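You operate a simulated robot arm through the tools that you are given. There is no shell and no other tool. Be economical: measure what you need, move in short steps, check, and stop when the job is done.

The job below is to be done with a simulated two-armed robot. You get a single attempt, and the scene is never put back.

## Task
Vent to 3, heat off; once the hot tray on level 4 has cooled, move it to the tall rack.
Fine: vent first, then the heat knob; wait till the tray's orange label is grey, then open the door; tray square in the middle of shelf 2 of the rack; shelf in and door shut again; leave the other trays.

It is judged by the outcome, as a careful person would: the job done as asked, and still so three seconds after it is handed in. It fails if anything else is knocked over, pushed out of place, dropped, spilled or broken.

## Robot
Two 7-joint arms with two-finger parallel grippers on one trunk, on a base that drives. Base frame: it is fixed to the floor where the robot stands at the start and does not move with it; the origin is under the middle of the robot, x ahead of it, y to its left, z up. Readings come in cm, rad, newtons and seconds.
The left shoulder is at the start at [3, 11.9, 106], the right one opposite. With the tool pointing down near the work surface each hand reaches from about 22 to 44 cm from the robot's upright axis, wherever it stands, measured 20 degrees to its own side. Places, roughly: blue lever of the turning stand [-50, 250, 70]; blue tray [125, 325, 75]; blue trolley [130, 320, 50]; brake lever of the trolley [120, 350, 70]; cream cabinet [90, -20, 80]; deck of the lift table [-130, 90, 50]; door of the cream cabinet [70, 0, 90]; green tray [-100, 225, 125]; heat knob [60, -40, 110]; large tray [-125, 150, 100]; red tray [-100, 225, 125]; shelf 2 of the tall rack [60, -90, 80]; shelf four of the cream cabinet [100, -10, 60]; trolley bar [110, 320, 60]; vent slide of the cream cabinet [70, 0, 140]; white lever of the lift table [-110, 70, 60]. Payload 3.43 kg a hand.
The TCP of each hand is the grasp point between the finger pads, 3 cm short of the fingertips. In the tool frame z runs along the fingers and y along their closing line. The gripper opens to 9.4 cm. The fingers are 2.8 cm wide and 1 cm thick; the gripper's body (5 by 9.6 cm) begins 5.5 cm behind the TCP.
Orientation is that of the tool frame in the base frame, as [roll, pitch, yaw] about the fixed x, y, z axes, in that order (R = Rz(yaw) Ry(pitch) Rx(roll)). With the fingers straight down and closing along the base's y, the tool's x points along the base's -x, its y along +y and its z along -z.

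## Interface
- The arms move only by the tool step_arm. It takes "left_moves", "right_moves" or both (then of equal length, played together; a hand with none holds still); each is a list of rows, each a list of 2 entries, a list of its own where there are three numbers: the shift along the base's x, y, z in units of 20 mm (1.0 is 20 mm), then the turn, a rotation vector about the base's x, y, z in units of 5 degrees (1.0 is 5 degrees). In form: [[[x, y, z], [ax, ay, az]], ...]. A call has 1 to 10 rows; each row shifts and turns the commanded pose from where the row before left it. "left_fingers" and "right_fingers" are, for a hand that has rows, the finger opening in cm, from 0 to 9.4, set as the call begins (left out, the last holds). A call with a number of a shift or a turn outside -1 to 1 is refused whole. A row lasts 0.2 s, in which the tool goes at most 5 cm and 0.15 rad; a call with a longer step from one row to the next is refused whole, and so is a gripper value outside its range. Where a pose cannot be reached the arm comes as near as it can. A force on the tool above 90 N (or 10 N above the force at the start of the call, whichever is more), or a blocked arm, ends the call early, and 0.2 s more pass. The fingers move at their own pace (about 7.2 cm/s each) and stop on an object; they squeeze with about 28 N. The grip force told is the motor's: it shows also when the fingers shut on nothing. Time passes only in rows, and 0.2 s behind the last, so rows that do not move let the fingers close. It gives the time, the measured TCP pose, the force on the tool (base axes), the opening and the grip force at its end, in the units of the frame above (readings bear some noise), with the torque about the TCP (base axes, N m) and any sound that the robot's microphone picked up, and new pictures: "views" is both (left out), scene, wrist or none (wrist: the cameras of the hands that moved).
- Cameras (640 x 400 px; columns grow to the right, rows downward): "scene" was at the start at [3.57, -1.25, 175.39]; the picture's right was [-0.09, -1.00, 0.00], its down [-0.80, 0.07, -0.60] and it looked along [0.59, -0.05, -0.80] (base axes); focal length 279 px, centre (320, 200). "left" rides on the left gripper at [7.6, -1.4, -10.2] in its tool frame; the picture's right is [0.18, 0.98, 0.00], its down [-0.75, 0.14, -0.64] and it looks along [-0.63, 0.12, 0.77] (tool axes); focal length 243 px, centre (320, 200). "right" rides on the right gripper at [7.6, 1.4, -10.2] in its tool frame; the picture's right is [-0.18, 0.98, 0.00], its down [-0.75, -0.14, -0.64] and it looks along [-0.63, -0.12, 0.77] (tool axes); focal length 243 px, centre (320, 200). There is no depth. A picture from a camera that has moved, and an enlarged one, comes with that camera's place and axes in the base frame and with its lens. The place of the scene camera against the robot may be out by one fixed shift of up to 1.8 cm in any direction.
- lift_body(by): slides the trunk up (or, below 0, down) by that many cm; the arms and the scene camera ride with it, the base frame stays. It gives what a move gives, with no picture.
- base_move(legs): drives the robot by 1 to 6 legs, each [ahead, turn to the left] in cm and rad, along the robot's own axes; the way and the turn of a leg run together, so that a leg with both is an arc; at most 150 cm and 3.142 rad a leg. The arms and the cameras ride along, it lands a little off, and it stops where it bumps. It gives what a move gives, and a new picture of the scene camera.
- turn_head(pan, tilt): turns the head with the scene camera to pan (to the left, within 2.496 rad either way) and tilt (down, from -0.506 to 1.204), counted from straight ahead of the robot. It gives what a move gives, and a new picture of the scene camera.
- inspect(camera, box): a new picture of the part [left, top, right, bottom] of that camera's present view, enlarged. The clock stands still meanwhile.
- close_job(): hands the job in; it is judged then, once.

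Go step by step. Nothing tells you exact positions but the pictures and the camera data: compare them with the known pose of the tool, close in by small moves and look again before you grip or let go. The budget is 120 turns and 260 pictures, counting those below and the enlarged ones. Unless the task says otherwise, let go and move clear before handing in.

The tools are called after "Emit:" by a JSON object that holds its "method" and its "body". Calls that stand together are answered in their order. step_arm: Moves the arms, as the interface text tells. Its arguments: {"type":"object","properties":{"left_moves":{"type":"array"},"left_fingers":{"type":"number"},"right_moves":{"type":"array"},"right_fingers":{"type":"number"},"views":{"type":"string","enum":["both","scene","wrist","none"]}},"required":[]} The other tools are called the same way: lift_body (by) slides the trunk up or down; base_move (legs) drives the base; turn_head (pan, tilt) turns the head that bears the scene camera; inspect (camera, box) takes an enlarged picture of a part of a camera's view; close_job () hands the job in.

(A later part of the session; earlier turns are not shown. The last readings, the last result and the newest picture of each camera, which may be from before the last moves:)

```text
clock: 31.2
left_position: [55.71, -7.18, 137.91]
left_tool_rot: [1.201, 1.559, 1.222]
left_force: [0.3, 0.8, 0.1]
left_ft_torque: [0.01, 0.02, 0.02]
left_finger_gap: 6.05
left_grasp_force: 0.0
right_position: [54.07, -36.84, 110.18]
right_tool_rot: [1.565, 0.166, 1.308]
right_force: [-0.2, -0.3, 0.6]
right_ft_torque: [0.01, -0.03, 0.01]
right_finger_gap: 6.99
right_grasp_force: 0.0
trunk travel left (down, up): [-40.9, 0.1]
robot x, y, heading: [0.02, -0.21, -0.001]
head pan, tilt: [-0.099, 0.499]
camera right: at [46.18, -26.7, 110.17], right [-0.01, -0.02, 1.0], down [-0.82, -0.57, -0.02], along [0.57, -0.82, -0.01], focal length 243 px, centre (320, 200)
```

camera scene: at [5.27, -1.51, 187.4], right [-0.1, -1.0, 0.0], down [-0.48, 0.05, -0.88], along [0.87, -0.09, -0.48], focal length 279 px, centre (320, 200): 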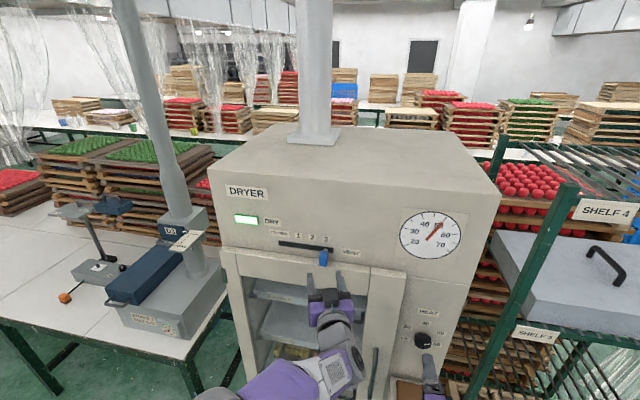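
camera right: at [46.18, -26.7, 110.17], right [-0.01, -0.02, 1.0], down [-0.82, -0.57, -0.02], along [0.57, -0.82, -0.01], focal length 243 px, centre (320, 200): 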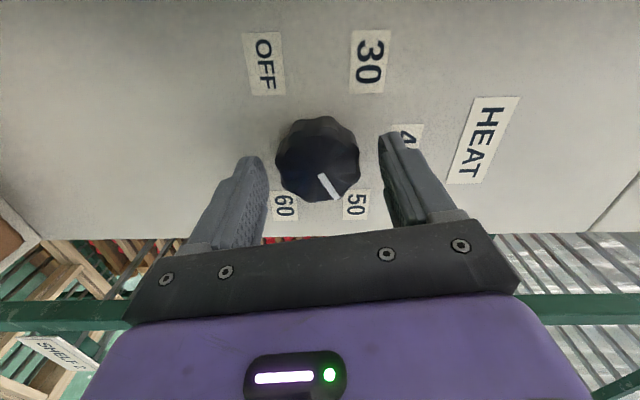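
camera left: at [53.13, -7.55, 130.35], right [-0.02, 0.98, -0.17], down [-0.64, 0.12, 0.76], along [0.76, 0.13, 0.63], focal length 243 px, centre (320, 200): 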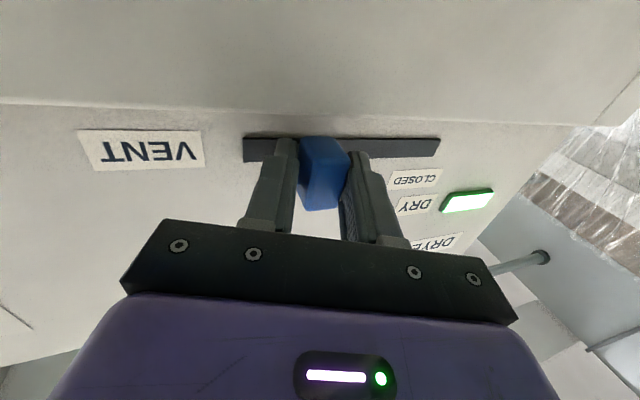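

Emit:
{"method": "step_arm", "body": {"right_moves": [[[0.25, -0.07, 0], [0, 0, 0]], [[0.25, -0.07, 0], [0, 0, 0]]], "views": "none"}}

Emit:
{"method": "step_arm", "body": {"right_moves": [[[0, 0, 0], [0, 0, 0]], [[0, 0, 0], [0, 0, 0]], [[0, 0, 0], [0, 0, 0]]], "right_fingers": 2, "views": "wrist"}}

```text
clock: 31.8
left_position: [55.64, -7.09, 138.0]
left_tool_rot: [1.206, 1.557, 1.226]
left_force: [-0.1, -0.8, 0.3]
left_ft_torque: [0.0, -0.01, 0.01]
left_finger_gap: 5.98
left_grasp_force: 0.0
right_position: [54.94, -37.02, 109.94]
right_tool_rot: [1.568, 0.166, 1.306]
right_force: [0.5, 0.4, 0.4]
right_ft_torque: [-0.01, 0.02, 0.0]
right_finger_gap: 7.03
right_grasp_force: 0.2
trunk travel left (down, up): [-40.9, 0.1]
robot x, y, heading: [-0.14, 0.03, -0.002]
head pan, tilt: [-0.099, 0.499]
```

```text
clock: 32.6
left_position: [55.73, -7.08, 137.96]
left_tool_rot: [1.175, 1.558, 1.194]
left_force: [-0.2, -0.1, -0.7]
left_ft_torque: [0.01, 0.02, 0.01]
left_finger_gap: 6.0
left_grasp_force: 0.1
right_position: [55.01, -37.07, 110.13]
right_tool_rot: [1.566, 0.168, 1.306]
right_force: [1.7, 0.3, 7.7]
right_ft_torque: [0.23, 0.71, 0.0]
right_finger_gap: 4.8
right_grasp_force: 45.0
trunk travel left (down, up): [-40.9, 0.1]
robot x, y, heading: [0.04, -0.15, 0.001]
head pan, tilt: [-0.099, 0.499]
camera right: at [47.15, -26.89, 110.13], right [-0.01, -0.02, 1.0], down [-0.82, -0.57, -0.02], along [0.57, -0.82, -0.01], focal length 243 px, centre (320, 200)
```

right: 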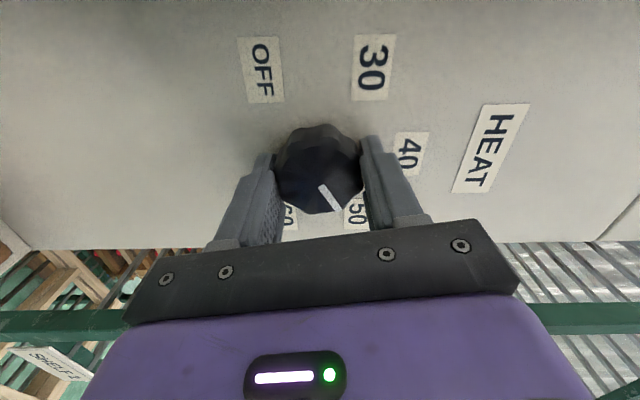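

Gripped the knob. Turning counterclockwise.

Emit:
{"method": "step_arm", "body": {"right_moves": [[[0, 0, 0], [-0.96, 0.26, 0]], [[0, 0, 0], [-0.96, 0.26, 0]], [[0, 0, 0], [-0.96, 0.26, 0]], [[0, 0, 0], [-0.96, 0.26, 0]], [[0, 0, 0], [-0.96, 0.26, 0]], [[0, 0, 0], [-0.96, 0.26, 0]], [[0, 0, 0], [-0.96, 0.26, 0]], [[0, 0, 0], [-0.96, 0.26, 0]], [[0, 0, 0], [-0.96, 0.26, 0]], [[0, 0, 0], [-0.96, 0.26, 0]]], "views": "wrist"}}

```text
clock: 34.8
left_position: [55.58, -6.95, 138.01]
left_tool_rot: [1.134, 1.561, 1.154]
left_force: [0.6, -0.9, -0.4]
left_ft_torque: [0.05, 0.01, 0.01]
left_finger_gap: 6.01
left_grasp_force: 0.2
right_position: [54.95, -36.89, 110.03]
right_tool_rot: [1.564, 1.037, 1.306]
right_force: [3.8, 2.3, 13.9]
right_ft_torque: [0.3, 0.91, -0.43]
right_finger_gap: 4.73
right_grasp_force: 45.5
trunk travel left (down, up): [-40.9, 0.1]
robot x, y, heading: [0.09, 0.0, 0.0]
head pan, tilt: [-0.099, 0.499]
camera right: at [46.42, -29.33, 104.11], right [0.19, 0.73, 0.66], down [-0.75, -0.32, 0.58], along [0.63, -0.61, 0.48], focal length 243 px, centre (320, 200)
```

right: 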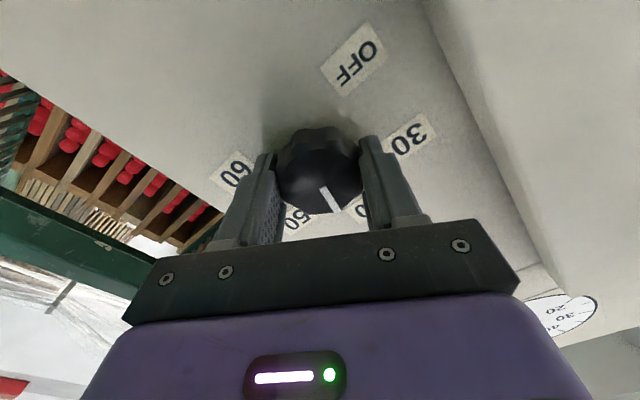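

Emit:
{"method": "step_arm", "body": {"right_moves": [[[0, 0, 0.08], [-0.96, 0.26, 0]], [[0, 0, 0], [-0.96, 0.26, 0]], [[0, 0, 0], [-0.96, 0.26, 0]], [[0, 0, 0], [-0.96, 0.26, 0]], [[0, 0, 0], [-0.96, 0.26, 0]], [[0, 0, 0], [-0.96, 0.26, 0]], [[0, 0, 0], [-0.96, 0.26, 0]], [[0, 0, 0], [-0.96, 0.26, 0]], [[0, 0, 0], [-0.96, 0.26, 0]], [[0, 0, 0], [-0.96, 0.26, 0]]], "views": "wrist"}}

```text
clock: 37.0
left_position: [55.78, -7.11, 137.83]
left_tool_rot: [1.231, 1.56, 1.251]
left_force: [0.2, 0.2, 0.2]
left_ft_torque: [0.02, -0.02, 0.02]
left_finger_gap: 6.0
left_grasp_force: 0.0
right_position: [55.04, -36.96, 110.08]
right_tool_rot: [-1.585, 1.239, -1.844]
right_force: [0.5, 8.2, -6.9]
right_ft_torque: [0.34, 1.06, -1.27]
right_finger_gap: 4.71
right_grasp_force: 45.2
trunk travel left (down, up): [-40.9, 0.1]
robot x, y, heading: [-0.08, -0.0, 0.003]
head pan, tilt: [-0.099, 0.499]
camera right: at [44.76, -35.38, 102.35], right [0.25, 0.96, -0.15], down [-0.59, 0.27, 0.76], along [0.77, -0.11, 0.63], focal length 243 px, centre (320, 200)
```

right: 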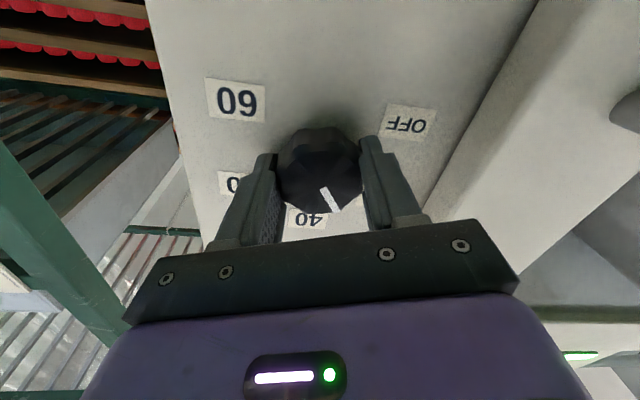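

Emit:
{"method": "step_arm", "body": {"right_moves": [[[0, 0, 0], [-0.96, 0.26, 0]], [[0, 0, 0], [-0.96, 0.26, 0]], [[0, 0, 0], [-0.96, 0.26, 0]], [[0, 0, 0], [-0.96, 0.26, 0]], [[0, 0, 0], [-0.96, 0.26, 0]], [[0, 0, 0], [-0.96, 0.26, 0]], [[0, 0, 0], [-0.96, 0.26, 0]], [[0, 0, 0], [-0.96, 0.26, 0]], [[0, 0, 0], [-0.96, 0.26, 0]]], "views": "wrist"}}

```text
clock: 39.0
left_position: [55.72, -7.02, 137.96]
left_tool_rot: [1.192, 1.56, 1.212]
left_force: [-0.4, 0.1, -0.6]
left_ft_torque: [-0.01, 0.0, -0.04]
left_finger_gap: 6.01
left_grasp_force: 0.1
right_position: [54.96, -36.94, 110.07]
right_tool_rot: [-1.579, 0.456, -1.836]
right_force: [-9.0, 12.0, -15.8]
right_ft_torque: [0.07, 0.16, -0.84]
right_finger_gap: 4.69
right_grasp_force: 45.7
trunk travel left (down, up): [-40.9, 0.1]
robot x, y, heading: [0.26, 0.08, -0.001]
head pan, tilt: [-0.099, 0.499]
camera right: at [43.47, -40.27, 105.43], right [0.15, 0.58, -0.8], down [-0.46, 0.76, 0.46], along [0.88, 0.3, 0.38], focal length 243 px, centre (320, 200)
```

right: 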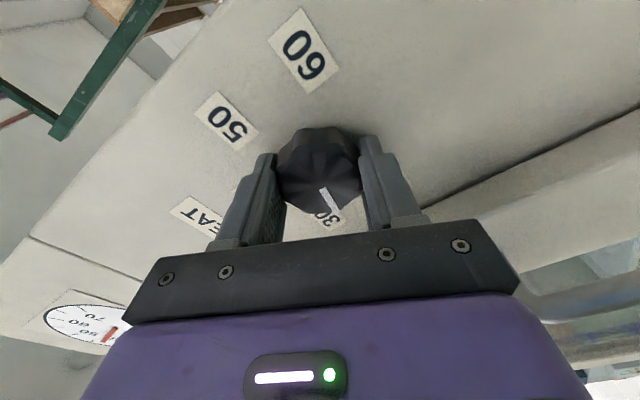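

Emit:
{"method": "inspect", "body": {"camera": "scene", "box": [390, 300, 470, 360]}}

Emit:
{"method": "step_arm", "body": {"right_moves": [[[0, 0, 0], [-0.96, 0.26, 0]], [[0, 0, 0], [-0.96, 0.26, 0]], [[0, 0, 0], [-0.96, 0.26, 0]]], "views": "wrist"}}

Emit:
{"method": "inspect", "body": {"camera": "scene", "box": [390, 300, 470, 360]}}

```text
6.67 times, centred on (430, 330) of scene
camera zoom: at [5.29, -1.39, 187.39], right [-0.1, -1.0, 0.0], down [-0.48, 0.05, -0.88], along [0.87, -0.09, -0.48], focal length 1858 px, centre (-413, -667)
```

zoom: 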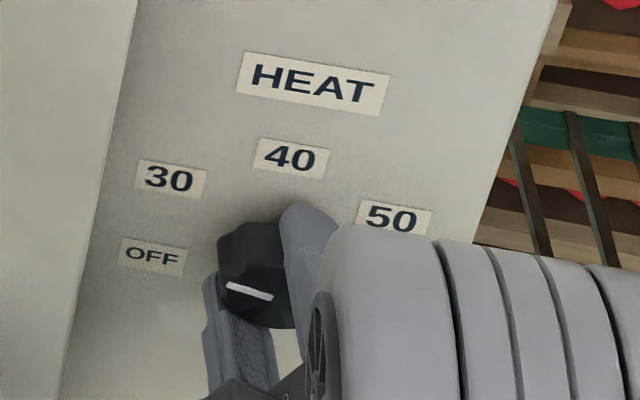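

```text
clock: 39.8
left_position: [55.57, -7.11, 138.11]
left_tool_rot: [1.155, 1.559, 1.178]
left_force: [0.5, 0.2, -0.3]
left_ft_torque: [-0.01, -0.01, 0.01]
left_finger_gap: 6.01
left_grasp_force: 0.0
right_position: [55.0, -36.91, 110.09]
right_tool_rot: [-1.576, 0.194, -1.837]
right_force: [-10.7, 11.1, -14.7]
right_ft_torque: [0.05, 0.32, -0.4]
right_finger_gap: 4.65
right_grasp_force: 45.1
trunk travel left (down, up): [-40.9, 0.1]
robot x, y, heading: [0.1, -0.2, 0.002]
head pan, tilt: [-0.099, 0.499]
camera right: at [43.23, -41.2, 107.18], right [0.09, 0.36, -0.93], down [-0.43, 0.85, 0.29], along [0.9, 0.38, 0.23], focal length 243 px, centre (320, 200)
```

right: 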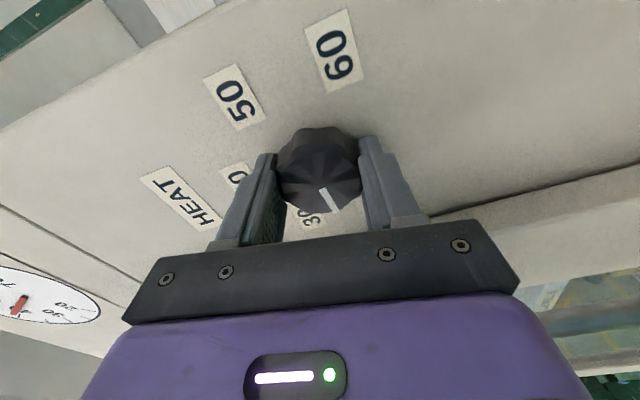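

```text
6.67 times, centred on (430, 330) of scene
camera zoom: at [5.22, -1.39, 187.4], right [-0.1, -0.99, 0.0], down [-0.48, 0.05, -0.88], along [0.87, -0.09, -0.48], focal length 1858 px, centre (-413, -667)
```

zoom: 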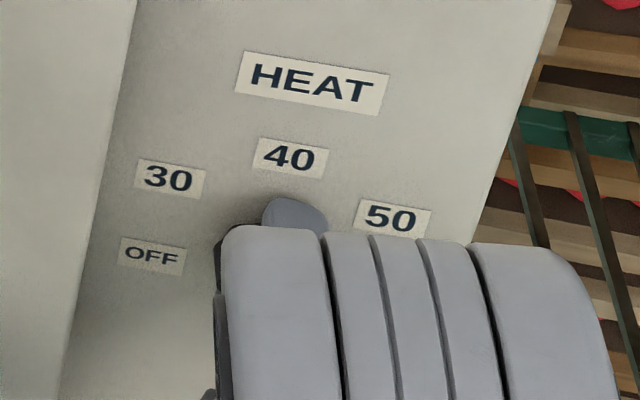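

Rotated 160° so far; I'll release, back off and check the pointer.

Emit:
{"method": "step_arm", "body": {"right_moves": [[[0, 0, 0], [0, 0, 0]], [[0, 0, 0], [0, 0, 0]], [[-0.5, 0.13, 0], [0, 0, 0]], [[-0.9, 0.24, 0], [0, 0, 0]], [[-0.9, 0.24, 0], [0, 0, 0]], [[-0.9, 0.24, -0.3], [0, 0, 0]], [[0, 0.0, -1], [0, 0, 0]], [[0, 0.0, -1], [0, 0, 0]], [[0, 0, -1], [0, 0, 0]]], "right_fingers": 7, "views": "none"}}

Emit:
{"method": "inspect", "body": {"camera": "scene", "box": [390, 300, 470, 360]}}

Emit:
{"method": "inspect", "body": {"camera": "right", "box": [160, 0, 480, 200]}}

```text
clock: 41.8
left_position: [55.69, -7.11, 137.91]
left_tool_rot: [1.218, 1.558, 1.237]
left_force: [0.3, 0.2, -0.2]
left_ft_torque: [0.04, 0.01, -0.02]
left_finger_gap: 6.01
left_grasp_force: 0.1
right_position: [48.45, -35.26, 103.59]
right_tool_rot: [-1.575, 0.198, -1.837]
right_force: [0.6, 0.3, 0.0]
right_ft_torque: [0.04, -0.01, -0.03]
right_finger_gap: 7.0
right_grasp_force: 0.0
trunk travel left (down, up): [-40.9, 0.1]
robot x, y, heading: [-0.14, -0.13, -0.003]
head pan, tilt: [-0.099, 0.499]
```

```text
6.67 times, centred on (430, 330) of scene
camera zoom: at [5.31, -1.51, 187.4], right [-0.1, -1.0, 0.0], down [-0.48, 0.05, -0.88], along [0.87, -0.09, -0.48], focal length 1858 px, centre (-413, -667)
```

zoom: 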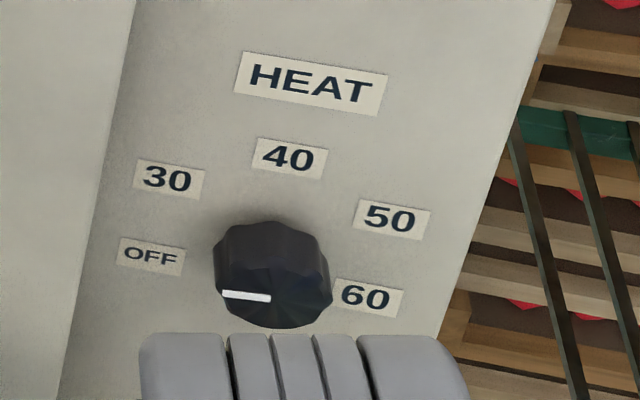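

```text
2.00 times, centred on (320, 100) of right
camera zoom: at [36.75, -39.57, 100.64], right [0.1, 0.36, -0.93], down [-0.43, 0.85, 0.29], along [0.9, 0.37, 0.24], focal length 485 px, centre (320, 400)
```

zoom: 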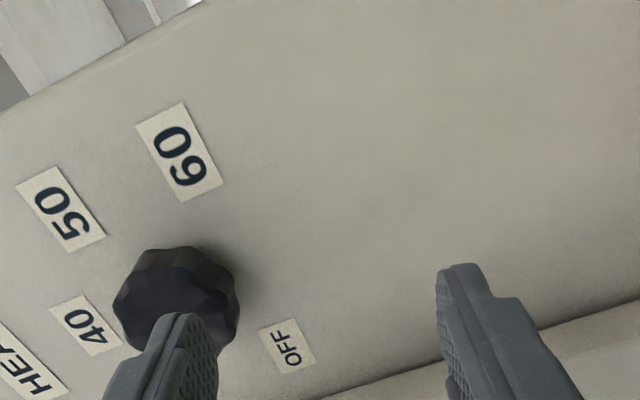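

By the label geometry (60° spacing), OFF is at 8 o'clock and the pointer is at about 9 o'clock: about 25° more is needed. I'll roll the hand back 30° and regrip.

Emit:
{"method": "step_arm", "body": {"right_moves": [[[0, 0, 0.8], [0.96, -0.26, 0]], [[0, 0, 0.8], [0.96, -0.26, 0]], [[0, 0, 0.8], [0.96, -0.26, 0]], [[0, 0, 0.85], [0.96, -0.26, 0]], [[0.5, -0.13, 0], [0.96, -0.26, 0]], [[0.8, -0.21, 0], [0.96, -0.26, 0]], [[0.8, -0.21, 0], [0, 0, 0]], [[0.8, -0.21, 0], [0, 0, 0]], [[0.38, -0.09, 0], [0, 0, 0]]], "right_fingers": 7, "views": "wrist"}}

```text
clock: 43.8
left_position: [55.48, -7.06, 138.04]
left_tool_rot: [1.134, 1.557, 1.155]
left_force: [-0.2, -0.1, -0.3]
left_ft_torque: [-0.02, 0.02, 0.05]
left_finger_gap: 6.01
left_grasp_force: 0.2
right_position: [55.15, -37.17, 110.18]
right_tool_rot: [-1.574, 0.719, -1.836]
right_force: [-2.4, 1.1, 0.5]
right_ft_torque: [-0.07, -0.09, -0.09]
right_finger_gap: 7.01
right_grasp_force: 0.0
trunk travel left (down, up): [-40.9, 0.1]
robot x, y, heading: [0.45, 0.11, -0.001]
head pan, tilt: [-0.099, 0.499]
camera right: at [43.95, -39.04, 104.07], right [0.2, 0.76, -0.62], down [-0.49, 0.62, 0.6], along [0.85, 0.18, 0.5], focal length 243 px, centre (320, 200)
```

right: 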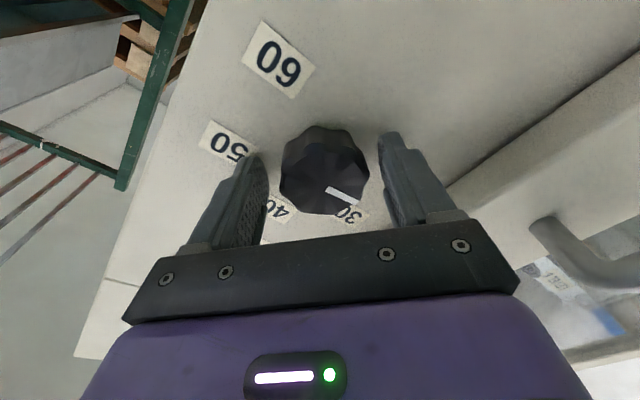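

Emit:
{"method": "step_arm", "body": {"right_moves": [[[-0.1, 0.03, 0], [0, 0, 0]], [[0, 0, 0], [0, 0, 0]], [[0, 0, 0], [0, 0, 0]], [[0, 0, 0], [-0.96, 0.26, 0]], [[0, 0, 0], [-0.96, 0.26, 0]], [[0, 0, 0], [-0.96, 0.26, 0]], [[0, 0, 0], [-0.96, 0.26, 0]], [[0, 0, 0], [-0.96, 0.26, 0]], [[0, 0, 0], [-0.5, 0.13, 0]]], "right_fingers": 2, "views": "wrist"}}

Emit:
{"method": "step_arm", "body": {"right_moves": [[[0, 0, 0], [0, 0, 0]], [[0, 0, 0], [0, 0, 0]], [[-0.5, 0.13, 0], [0, 0, 0]], [[-0.9, 0.24, 0], [0, 0, 0]], [[-0.9, 0.24, 0], [0, 0, 0]], [[-0.9, 0.24, -0.3], [0, 0, 0]], [[0, 0.0, -1], [0, 0, 0]], [[0, 0.0, -1], [0, 0, 0]], [[0, 0, -1], [0, 0, 0]]], "right_fingers": 7, "views": "none"}}

Emit:
{"method": "inspect", "body": {"camera": "scene", "box": [390, 300, 470, 360]}}

```text
clock: 45.8
left_position: [55.66, -7.04, 137.87]
left_tool_rot: [1.206, 1.558, 1.225]
left_force: [-0.1, 0.3, -0.9]
left_ft_torque: [-0.02, 0.01, 0.04]
left_finger_gap: 5.97
left_grasp_force: 0.1
right_position: [55.12, -36.86, 109.94]
right_tool_rot: [-1.573, 0.241, -1.835]
right_force: [5.7, 2.7, 2.4]
right_ft_torque: [0.77, -1.27, -0.52]
right_finger_gap: 4.64
right_grasp_force: 44.6
trunk travel left (down, up): [-40.9, 0.1]
robot x, y, heading: [0.19, -0.05, 0.001]
head pan, tilt: [-0.099, 0.499]
camera right: at [43.35, -41.06, 106.82], right [0.11, 0.4, -0.91], down [-0.44, 0.84, 0.32], along [0.89, 0.37, 0.26], focal length 243 px, centre (320, 200)
```

right: 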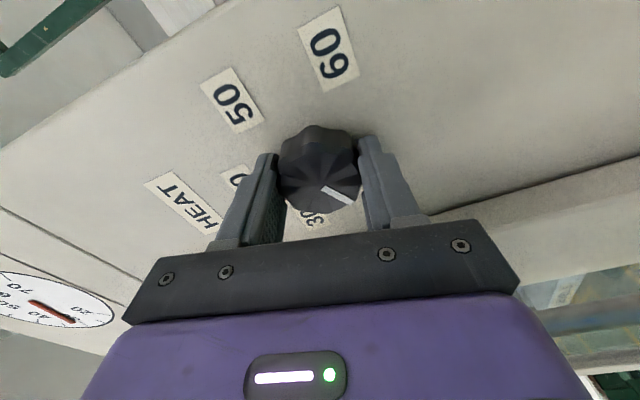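

```text
clock: 47.8
left_position: [55.67, -7.17, 137.94]
left_tool_rot: [1.225, 1.56, 1.245]
left_force: [1.1, -0.7, -0.4]
left_ft_torque: [0.0, 0.02, -0.03]
left_finger_gap: 6.03
left_grasp_force: 0.1
right_position: [48.37, -35.03, 103.28]
right_tool_rot: [-1.576, 0.238, -1.837]
right_force: [-0.3, -0.8, 0.5]
right_ft_torque: [0.01, -0.04, -0.03]
right_finger_gap: 6.98
right_grasp_force: 0.1
trunk travel left (down, up): [-40.9, 0.1]
robot x, y, heading: [-0.14, 0.42, -0.004]
head pan, tilt: [-0.099, 0.499]
```

```text
6.67 times, centred on (430, 330) of scene
camera zoom: at [5.31, -1.51, 187.4], right [-0.1, -1.0, 0.0], down [-0.48, 0.05, -0.88], along [0.87, -0.09, -0.48], focal length 1858 px, centre (-413, -667)
```

zoom: 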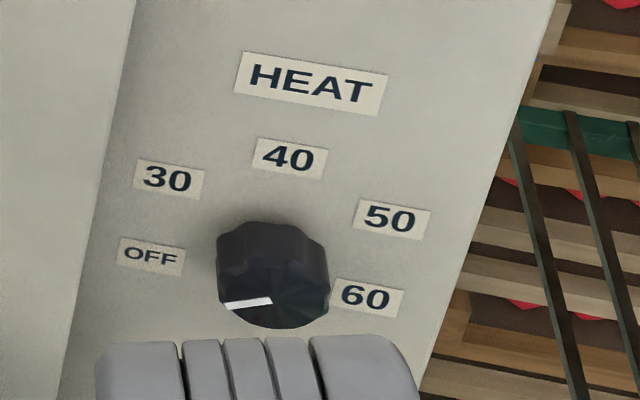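

The pointer is at OFF now (about 208°, on the stop). I'll pull both hands back and look inside and at the rack.

Emit:
{"method": "step_arm", "body": {"left_moves": [[[-0.4, 1, -0.5], [0, 0, 0]], [[-0.4, 1, -0.5], [0, 0, 0]], [[-0.2, 1, -0.5], [0, 0, 0]], [[0, 1, -0.5], [0, 0, 0]], [[0, 1, -0.5], [0, 0, 0]], [[0, 1, -0.5], [0, 0, 0]], [[0, 1, -0.5], [0, 0, 0]]], "right_moves": [[[-0.3, -0.5, 0], [0.96, -0.26, 0]], [[-0.3, -0.5, 0], [0.96, -0.26, 0]], [[-0.3, -0.5, 0], [0.96, -0.26, 0]], [[0, -0.5, 0], [0.96, -0.26, 0]], [[0, 0, 0], [0.96, -0.26, 0]], [[0, 0, 0], [0.96, -0.26, 0]], [[0, 0, 0], [0.96, -0.26, 0]]], "views": "none"}}

Emit:
{"method": "turn_head", "body": {"pan": -0.25, "tilt": 0.8}}

Emit:
{"method": "inspect", "body": {"camera": "scene", "box": [200, 120, 400, 260]}}

```text
clock: 49.4
left_position: [53.76, 7.22, 130.68]
left_tool_rot: [1.146, 1.558, 1.164]
left_force: [0.8, -0.2, -0.7]
left_ft_torque: [-0.01, -0.03, -0.04]
left_finger_gap: 6.0
left_grasp_force: 0.0
right_position: [46.69, -39.04, 103.35]
right_tool_rot: [-1.575, 0.847, -1.836]
right_force: [0.0, 0.8, -0.6]
right_ft_torque: [-0.01, 0.03, -0.01]
right_finger_gap: 6.98
right_grasp_force: 0.1
trunk travel left (down, up): [-40.9, 0.1]
robot x, y, heading: [-0.17, 0.25, -0.001]
head pan, tilt: [-0.099, 0.499]
```

```text
clock: 50.2
left_position: [53.72, 7.14, 130.74]
left_tool_rot: [1.188, 1.559, 1.207]
left_force: [-0.9, -0.4, -0.2]
left_ft_torque: [0.0, 0.01, 0.0]
left_finger_gap: 5.99
left_grasp_force: 0.0
right_position: [46.83, -39.13, 103.31]
right_tool_rot: [-1.576, 0.847, -1.835]
right_force: [-0.3, -0.3, 0.7]
right_ft_torque: [0.0, 0.04, -0.01]
right_finger_gap: 6.99
right_grasp_force: 0.1
trunk travel left (down, up): [-40.9, 0.1]
robot x, y, heading: [-0.1, 0.04, -0.002]
head pan, tilt: [-0.25, 0.799]
camera scene: at [4.03, -2.58, 184.81], right [-0.25, -0.97, 0.0], down [-0.69, 0.18, -0.7], along [0.68, -0.17, -0.72], focal length 279 px, centre (320, 200)
```

scene: 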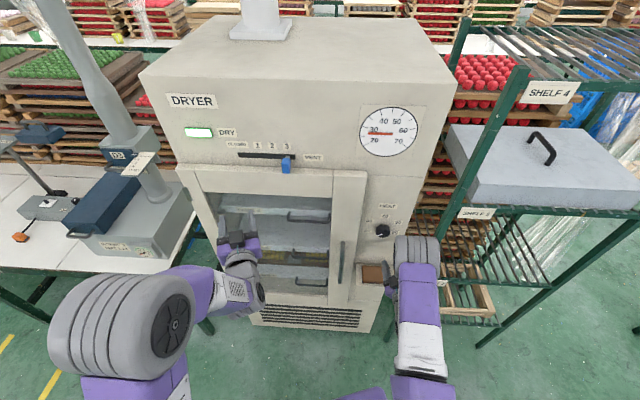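

```text
2.86 times, centred on (300, 190) of scene
camera zoom: at [4.03, -2.58, 184.81], right [-0.25, -0.97, 0.0], down [-0.69, 0.18, -0.7], along [0.68, -0.17, -0.72], focal length 796 px, centre (377, 229)
```

zoom: 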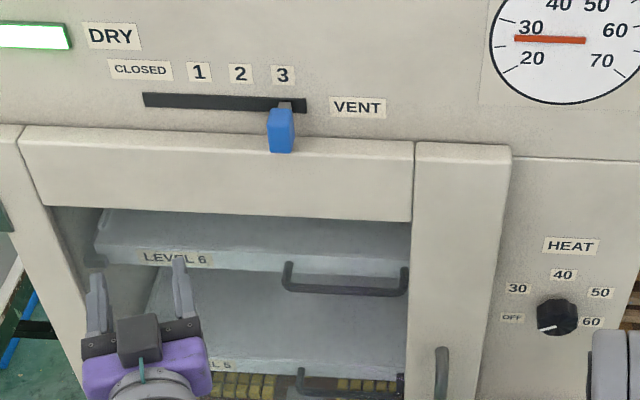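

The gauge is dropping (about 28) and the vent and knob are set. The cabinet and rack both face about 15.5° off my axis. I'll shift the base right and square to them so the door swings clear; first a look behind.

Emit:
{"method": "turn_head", "body": {"pan": -2.45, "tilt": 0.6}}

Emit:
{"method": "turn_head", "body": {"pan": 2.45, "tilt": 0.6}}

```text
clock: 52.3
left_position: [53.72, 7.19, 130.69]
left_tool_rot: [1.195, 1.558, 1.215]
left_force: [-0.9, 0.6, 0.7]
left_ft_torque: [-0.02, -0.01, 0.01]
left_finger_gap: 6.02
left_grasp_force: 0.0
right_position: [46.69, -39.12, 103.32]
right_tool_rot: [-1.573, 0.846, -1.835]
right_force: [0.6, 0.6, 0.5]
right_ft_torque: [-0.01, 0.01, -0.04]
right_finger_gap: 6.98
right_grasp_force: 0.1
trunk travel left (down, up): [-40.9, 0.1]
robot x, y, heading: [-0.26, 0.15, 0.001]
head pan, tilt: [-2.45, 0.6]
camera scene: at [-10.58, -6.23, 186.49], right [-0.64, 0.77, 0.0], down [0.44, 0.36, -0.83], along [-0.64, -0.53, -0.56], focal length 279 px, centre (320, 200)
```

scene: 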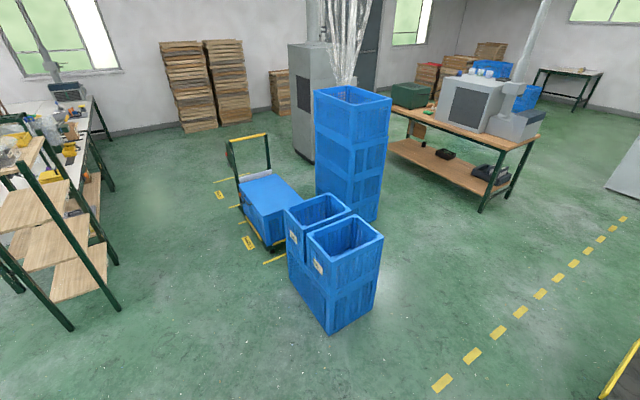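

```text
clock: 56.1
left_position: [53.74, 7.16, 130.72]
left_tool_rot: [1.195, 1.558, 1.212]
left_force: [-0.1, -0.5, -0.2]
left_ft_torque: [0.02, -0.03, 0.02]
left_finger_gap: 6.01
left_grasp_force: 0.1
right_position: [46.81, -39.02, 103.39]
right_tool_rot: [-1.575, 0.845, -1.836]
right_force: [0.1, -0.4, -0.6]
right_ft_torque: [0.0, -0.03, 0.0]
right_finger_gap: 7.0
right_grasp_force: 0.0
trunk travel left (down, up): [-40.9, 0.1]
robot x, y, heading: [-0.43, 0.1, -0.001]
head pan, tilt: [2.45, 0.6]
camera scene: at [-10.59, 5.05, 186.49], right [0.64, 0.77, 0.0], down [0.44, -0.36, -0.83], along [-0.64, 0.53, -0.56], focal length 279 px, centre (320, 200)
```

scene: 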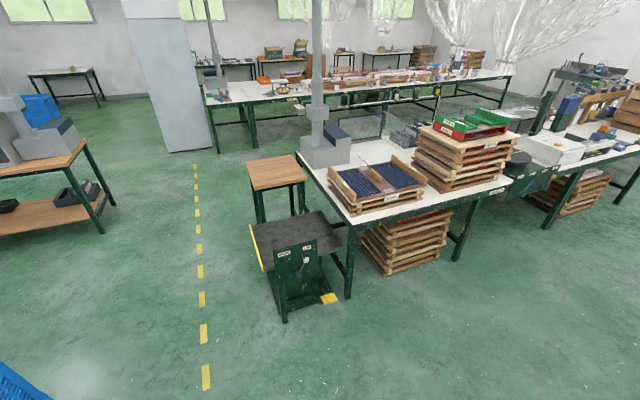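

Behind is clear to about x=-95. Driving now.

Emit:
{"method": "turn_head", "body": {"pan": -0.1, "tilt": 0.75}}

Emit:
{"method": "base_move", "body": {"legs": [[-8, 0], [0, 0.5], [-38, 0], [0, -0.77]]}}

```text
clock: 58.5
left_position: [53.7, 7.12, 130.66]
left_tool_rot: [1.192, 1.558, 1.213]
left_force: [-0.7, 0.3, 0.0]
left_ft_torque: [0.0, 0.02, 0.01]
left_finger_gap: 6.01
left_grasp_force: 0.0
right_position: [46.75, -39.2, 103.18]
right_tool_rot: [-1.574, 0.847, -1.836]
right_force: [0.5, 0.3, 0.2]
right_ft_torque: [-0.01, -0.02, 0.02]
right_finger_gap: 6.98
right_grasp_force: 0.1
trunk travel left (down, up): [-40.9, 0.1]
robot x, y, heading: [0.06, 0.06, 0.002]
head pan, tilt: [-0.099, 0.75]
camera scene: at [4.47, -1.41, 185.2], right [-0.1, -1.0, 0.0], down [-0.68, 0.07, -0.73], along [0.73, -0.07, -0.68], focal length 279 px, centre (320, 200)
```

scene: 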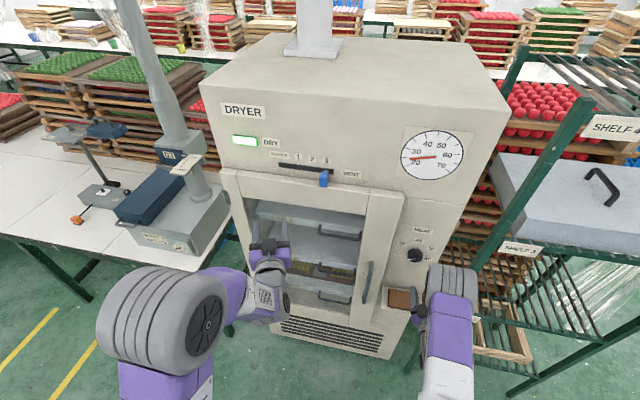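

```text
clock: 65.0
left_position: [12.4, -25.34, 130.65]
left_tool_rot: [1.191, 1.558, 0.952]
left_force: [0.1, 0.1, 0.3]
left_ft_torque: [-0.03, -0.03, 0.0]
left_finger_gap: 6.0
left_grasp_force: 0.0
right_position: [-6.16, -68.31, 103.39]
right_tool_rot: [-1.575, 0.845, -2.098]
right_force: [-0.2, 0.8, -0.1]
right_ft_torque: [-0.01, 0.0, -0.01]
right_finger_gap: 6.99
right_grasp_force: 0.0
trunk travel left (down, up): [-40.9, 0.1]
robot x, y, heading: [-41.19, -18.41, -0.262]
head pan, tilt: [-0.099, 0.75]
camera scene: at [-37.23, -21.09, 185.2], right [-0.35, -0.94, 0.0], down [-0.64, 0.24, -0.73], along [0.68, -0.26, -0.68], focal length 279 px, centre (320, 200)
```

scene: 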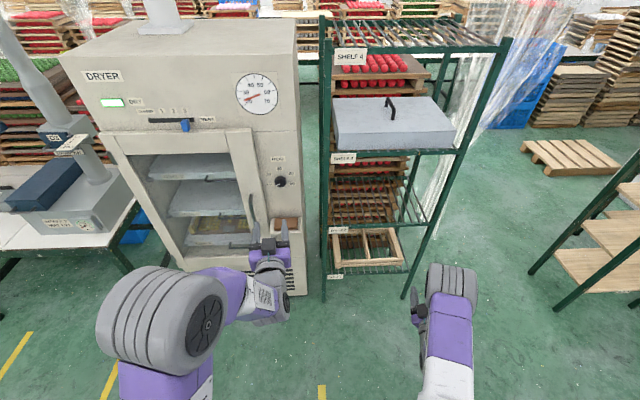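

Emit:
{"method": "inspect", "body": {"camera": "scene", "box": [300, 130, 460, 300]}}

Emit:
{"method": "inspect", "body": {"camera": "scene", "box": [140, 140, 280, 290]}}

```text
2.35 times, centred on (380, 215) of scene
camera zoom: at [-37.23, -21.09, 185.2], right [-0.35, -0.94, 0.0], down [-0.64, 0.24, -0.73], along [0.68, -0.26, -0.68], focal length 656 px, centre (179, 165)
```

zoom: 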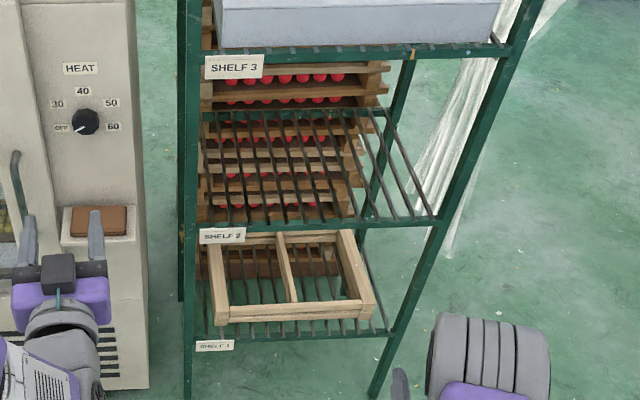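

```text
2.67 times, centred on (210, 215) of scene
camera zoom: at [-37.23, -21.09, 185.2], right [-0.35, -0.94, 0.0], down [-0.64, 0.24, -0.73], along [0.68, -0.26, -0.68], focal length 743 px, centre (613, 160)
```

zoom: 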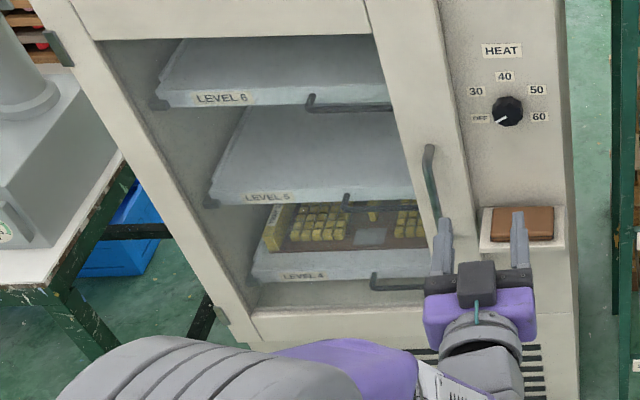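

The tray label now looks grey. Shelf 2 of the rack is empty. I'll drive forward toward the handle, then re-check the label before opening.

Emit:
{"method": "base_move", "body": {"legs": [[30, 0]]}}

Emit:
{"method": "inspect", "body": {"camera": "scene", "box": [140, 180, 300, 300]}}

```text
clock: 67.1
left_position: [42.69, -32.74, 130.72]
left_tool_rot: [1.194, 1.56, 0.96]
left_force: [0.4, 0.3, -0.2]
left_ft_torque: [0.0, -0.01, 0.02]
left_finger_gap: 6.03
left_grasp_force: 0.0
right_position: [24.13, -75.82, 103.31]
right_tool_rot: [-1.578, 0.846, -2.092]
right_force: [0.3, 0.1, 0.1]
right_ft_torque: [0.0, 0.02, 0.0]
right_finger_gap: 6.97
right_grasp_force: 0.0
trunk travel left (down, up): [-40.9, 0.1]
robot x, y, heading: [-11.32, -25.94, -0.261]
head pan, tilt: [-0.099, 0.75]
camera scene: at [-7.1, -28.96, 185.2], right [-0.35, -0.94, 0.0], down [-0.64, 0.24, -0.73], along [0.69, -0.25, -0.68], focal length 279 px, centre (320, 200)
```

scene: 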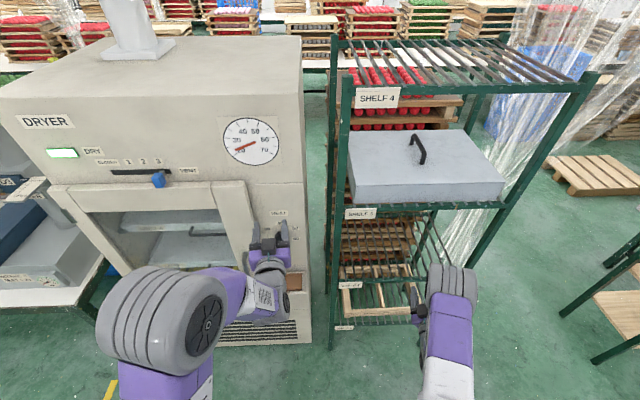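

```text
3.33 times, centred on (220, 240) of scene
camera zoom: at [-7.1, -28.96, 185.2], right [-0.35, -0.94, 0.0], down [-0.64, 0.24, -0.73], along [0.69, -0.25, -0.68], focal length 929 px, centre (653, 67)
```

zoom: 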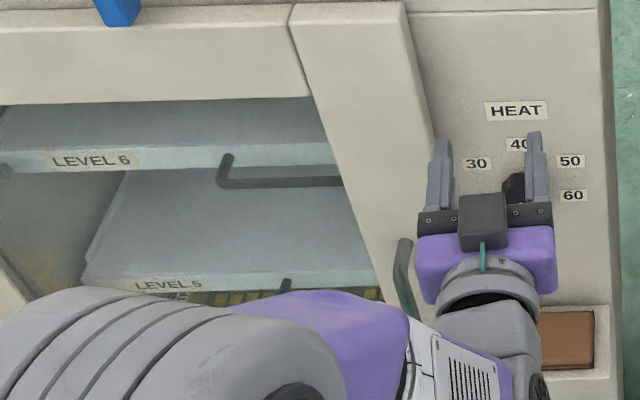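

Label appears grey (rechecked later). I'll lower the trunk 25 cm and aim the left hand at the door handle.

Emit:
{"method": "lift_body", "body": {"by": -25}}

Emit:
{"method": "step_arm", "body": {"left_moves": [[[0, 0.6, -0.3], [0, 0, 0]], [[0, 0.6, -0.3], [0, 0, 0]], [[0, 0.6, -0.3], [0, 0, 0]], [[-0.1, 0.6, -0.3], [0, 0, 0]]], "views": "both"}}

```text
clock: 69.6
left_position: [42.69, -32.78, 105.75]
left_tool_rot: [1.168, 1.56, 0.93]
left_force: [-0.4, 0.6, 0.5]
left_ft_torque: [0.02, 0.03, -0.04]
left_finger_gap: 6.0
left_grasp_force: 0.1
right_position: [24.17, -75.88, 78.35]
right_tool_rot: [-1.575, 0.846, -2.093]
right_force: [0.3, 0.5, 0.8]
right_ft_torque: [-0.01, 0.0, 0.01]
right_finger_gap: 7.01
right_grasp_force: 0.0
trunk travel left (down, up): [-15.9, 25.1]
robot x, y, heading: [-10.71, -26.1, -0.256]
head pan, tilt: [-0.099, 0.75]
```

```text
clock: 70.6
left_position: [42.4, -28.05, 103.32]
left_tool_rot: [1.165, 1.559, 0.93]
left_force: [0.3, -0.2, -1.0]
left_ft_torque: [0.0, 0.01, 0.03]
left_finger_gap: 5.99
left_grasp_force: 0.0
right_position: [24.11, -76.01, 78.36]
right_tool_rot: [-1.577, 0.847, -2.093]
right_force: [0.6, 0.3, 0.3]
right_ft_torque: [-0.01, -0.02, -0.03]
right_finger_gap: 7.04
right_grasp_force: 0.0
trunk travel left (down, up): [-15.9, 25.1]
robot x, y, heading: [-11.05, -26.13, -0.25]
head pan, tilt: [-0.099, 0.75]
camera scene: at [-7.11, -28.94, 160.2], right [-0.35, -0.94, 0.0], down [-0.64, 0.24, -0.73], along [0.69, -0.25, -0.68], focal length 279 px, centre (320, 200)
camera left: at [32.15, -26.94, 95.61], right [0.23, 0.96, -0.17], down [-0.6, 0.28, 0.75], along [0.77, -0.07, 0.64], focal length 243 px, centre (320, 200)
```

scene: 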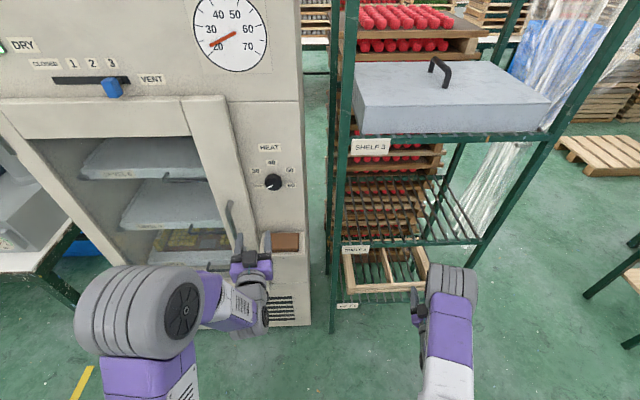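
left: 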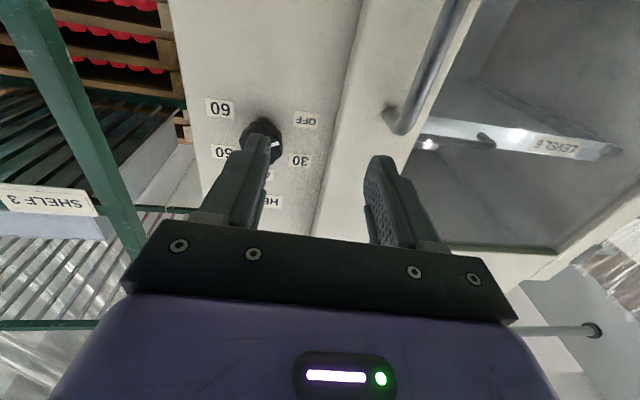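

The handle's bar is around [53.7, -23.7], z 85–106. Lining up at z=97 and closer.

Emit:
{"method": "step_arm", "body": {"left_moves": [[[0, 0.8, -0.8], [0, 0, 0]], [[0, 0.8, -0.8], [0, 0, 0]], [[0, 0.8, -0.8], [0, 0, 0]], [[0.5, 0.5, -0.8], [0, 0, 0]], [[0.6, 0.1, 0], [0, 0, 0]]], "views": "both"}}

```text
clock: 71.8
left_position: [44.51, -21.94, 97.01]
left_tool_rot: [1.131, 1.559, 0.898]
left_force: [-0.6, -1.0, 1.0]
left_ft_torque: [0.03, -0.03, -0.04]
left_finger_gap: 6.01
left_grasp_force: 0.0
right_position: [24.28, -75.9, 78.29]
right_tool_rot: [-1.578, 0.846, -2.091]
right_force: [0.2, -0.4, 0.2]
right_ft_torque: [-0.01, -0.01, 0.02]
right_finger_gap: 6.99
right_grasp_force: 0.0
trunk travel left (down, up): [-15.9, 25.1]
robot x, y, heading: [-10.76, -26.32, -0.253]
head pan, tilt: [-0.099, 0.75]
camera scene: at [-7.12, -28.96, 160.2], right [-0.35, -0.94, 0.0], down [-0.64, 0.24, -0.73], along [0.69, -0.25, -0.68], focal length 279 px, centre (320, 200)
camera left: at [34.2, -20.9, 89.24], right [0.23, 0.96, -0.17], down [-0.6, 0.28, 0.75], along [0.77, -0.07, 0.64], focal length 243 px, centre (320, 200)
```

scene: 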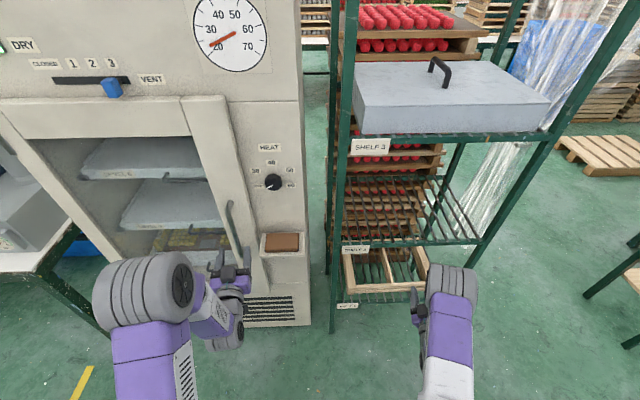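
left: 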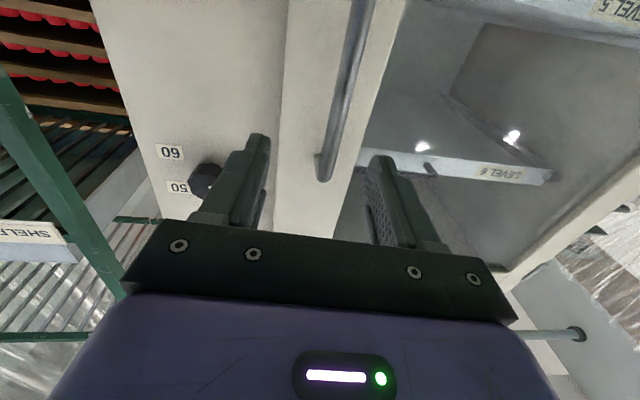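

Emit:
{"method": "step_arm", "body": {"left_moves": [[[0.9, -0.05, -0.2], [0, 0, 0]], [[0.9, -0.1, 0], [0, 0, 0]], [[0.9, -0.15, 0], [0, 0, 0]], [[0.9, -0.2, 0], [0, 0, 0]], [[0.5, -0.1, 0], [0, 0, 0]]], "views": "wrist"}}

Emit:
{"method": "inspect", "body": {"camera": "scene", "box": [150, 180, 290, 280]}}

```text
clock: 73.0
left_position: [52.9, -23.26, 96.48]
left_tool_rot: [1.269, 1.557, 1.036]
left_force: [-0.2, 0.3, 0.4]
left_ft_torque: [0.0, -0.01, -0.03]
left_finger_gap: 6.02
left_grasp_force: 0.0
right_position: [24.25, -75.92, 78.28]
right_tool_rot: [-1.574, 0.847, -2.091]
right_force: [0.2, 0.1, -1.2]
right_ft_torque: [0.01, 0.02, -0.04]
right_finger_gap: 7.03
right_grasp_force: 0.1
trunk travel left (down, up): [-15.9, 25.1]
robot x, y, heading: [-11.03, -26.43, -0.255]
head pan, tilt: [-0.099, 0.75]
camera left: at [42.48, -22.19, 88.73], right [0.23, 0.96, -0.17], down [-0.6, 0.28, 0.75], along [0.77, -0.07, 0.64], focal length 243 px, centre (320, 200)
```

left: 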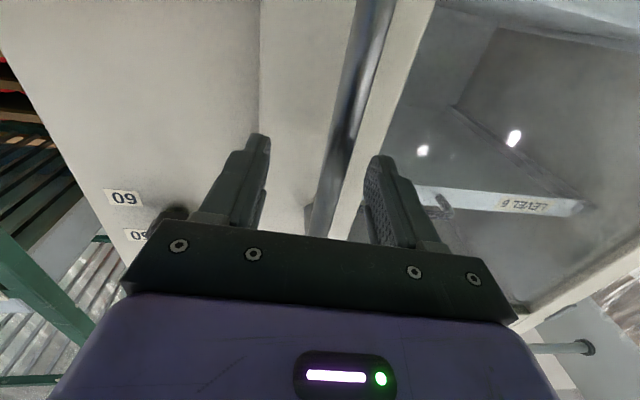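

```text
4.00 times, centred on (220, 230) of scene
camera zoom: at [-7.1, -28.95, 160.2], right [-0.35, -0.94, 0.0], down [-0.64, 0.24, -0.73], along [0.69, -0.25, -0.68], focal length 1115 px, centre (720, 80)
```

zoom: 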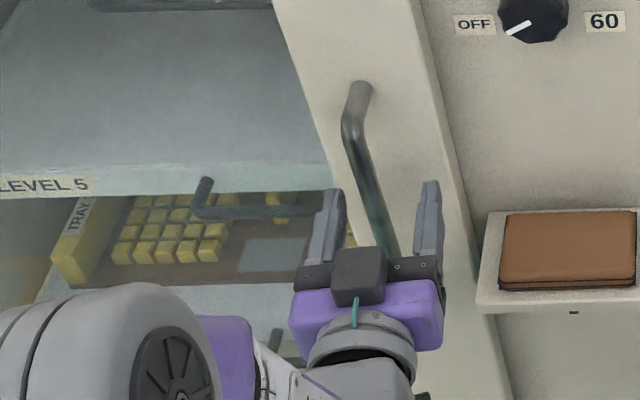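

The label is clearly grey, and the handle bar is between the fingers. Closing on it.

Emit:
{"method": "step_arm", "body": {"left_moves": [[[0.3, -0.07, 0], [0, 0, 0]], [[0, 0, 0], [0, 0, 0]], [[0, 0, 0], [0, 0, 0]], [[0, 0, 0], [0, 0, 0]], [[0, 0, 0], [0, 0, 0]]], "left_fingers": 0.5, "views": "wrist"}}

```text
clock: 74.2
left_position: [53.48, -22.61, 96.45]
left_tool_rot: [0.982, 1.56, 0.759]
left_force: [6.5, 27.2, 5.3]
left_ft_torque: [-0.99, 0.4, 0.48]
left_finger_gap: 1.57
left_grasp_force: 44.9
right_position: [24.29, -75.68, 78.41]
right_tool_rot: [-1.572, 0.844, -2.088]
right_force: [0.0, -0.4, -0.6]
right_ft_torque: [-0.01, 0.0, -0.01]
right_finger_gap: 6.99
right_grasp_force: 0.2
trunk travel left (down, up): [-15.9, 25.1]
robot x, y, heading: [-10.85, -26.01, -0.253]
head pan, tilt: [-0.099, 0.75]
camera left: at [43.23, -21.63, 88.75], right [0.22, 0.96, -0.18], down [-0.6, 0.27, 0.75], along [0.77, -0.06, 0.64], focal length 243 px, centre (320, 200)
```

left: 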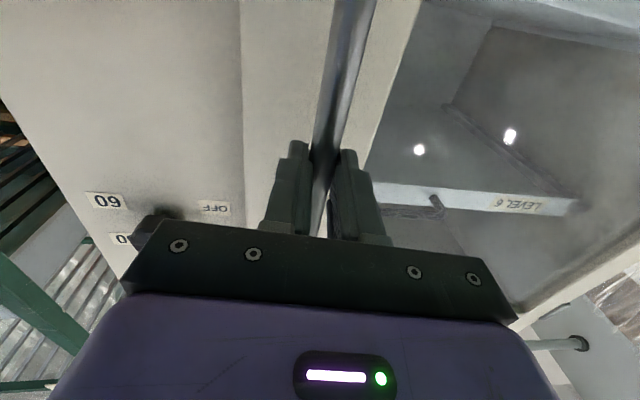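

Gripped the handle. Pulling the door open along its arc.

Emit:
{"method": "step_arm", "body": {"left_moves": [[[-0.4, 0.3, 0], [0, 0, 0]], [[-0.7, 0.35, 0], [0, 0, -0.2]], [[-0.7, 0.35, 0], [0, 0, -0.2]], [[-0.68, 0.37, 0], [0, 0, -0.2]]], "views": "scene"}}

```text
clock: 75.2
left_position: [48.47, -19.76, 96.48]
left_tool_rot: [0.978, 1.559, 0.704]
left_force: [15.9, 26.7, 11.7]
left_ft_torque: [-0.87, 0.49, 0.6]
left_finger_gap: 1.58
left_grasp_force: 44.5
right_position: [24.21, -75.66, 78.34]
right_tool_rot: [-1.574, 0.842, -2.091]
right_force: [0.3, 0.4, -0.9]
right_ft_torque: [-0.04, 0.0, -0.02]
right_finger_gap: 6.99
right_grasp_force: 0.1
trunk travel left (down, up): [-15.9, 25.1]
robot x, y, heading: [-10.62, -26.26, -0.252]
head pan, tilt: [-0.099, 0.75]
camera scene: at [-7.0, -28.52, 160.21], right [-0.35, -0.94, 0.0], down [-0.64, 0.23, -0.73], along [0.69, -0.26, -0.68], focal length 279 px, centre (320, 200)
```

scene: 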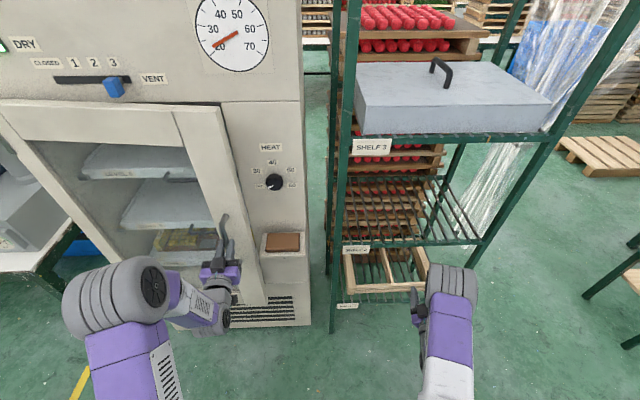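

The door is moving. Continuing along the arc with a bit more leftward shift.

Emit:
{"method": "step_arm", "body": {"left_moves": [[[-0.6, 0.5, 0], [0, 0, -0.2]], [[-0.64, 0.46, 0], [0, 0, -0.2]], [[-0.64, 0.46, 0], [0, 0, -0.2]], [[-0.62, 0.48, 0], [0, 0, -0.2]], [[-0.62, 0.5, 0], [0, 0, -0.2]], [[-0.6, 0.52, 0], [0, 0, -0.2]], [[-0.58, 0.54, 0], [0, 0, -0.2]], [[-0.56, 0.56, 0], [0, 0, -0.2]]], "views": "scene"}}

```text
clock: 77.0
left_position: [39.09, -12.11, 96.43]
left_tool_rot: [0.92, 1.556, 0.51]
left_force: [27.2, 27.7, 15.2]
left_ft_torque: [-0.9, 0.61, 0.68]
left_finger_gap: 1.58
left_grasp_force: 45.2
right_position: [24.27, -75.66, 78.46]
right_tool_rot: [-1.577, 0.841, -2.09]
right_force: [0.1, -0.5, 0.2]
right_ft_torque: [0.01, -0.01, 0.01]
right_finger_gap: 7.01
right_grasp_force: 0.0
trunk travel left (down, up): [-15.9, 25.1]
robot x, y, heading: [-11.24, -26.44, -0.251]
head pan, tilt: [-0.099, 0.75]
camera scene: at [-6.83, -28.51, 160.21], right [-0.35, -0.94, 0.0], down [-0.64, 0.23, -0.73], along [0.68, -0.26, -0.68], focal length 279 px, centre (320, 200)
```

scene: 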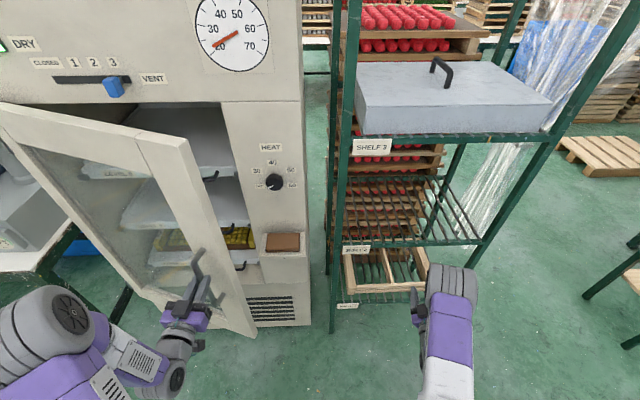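

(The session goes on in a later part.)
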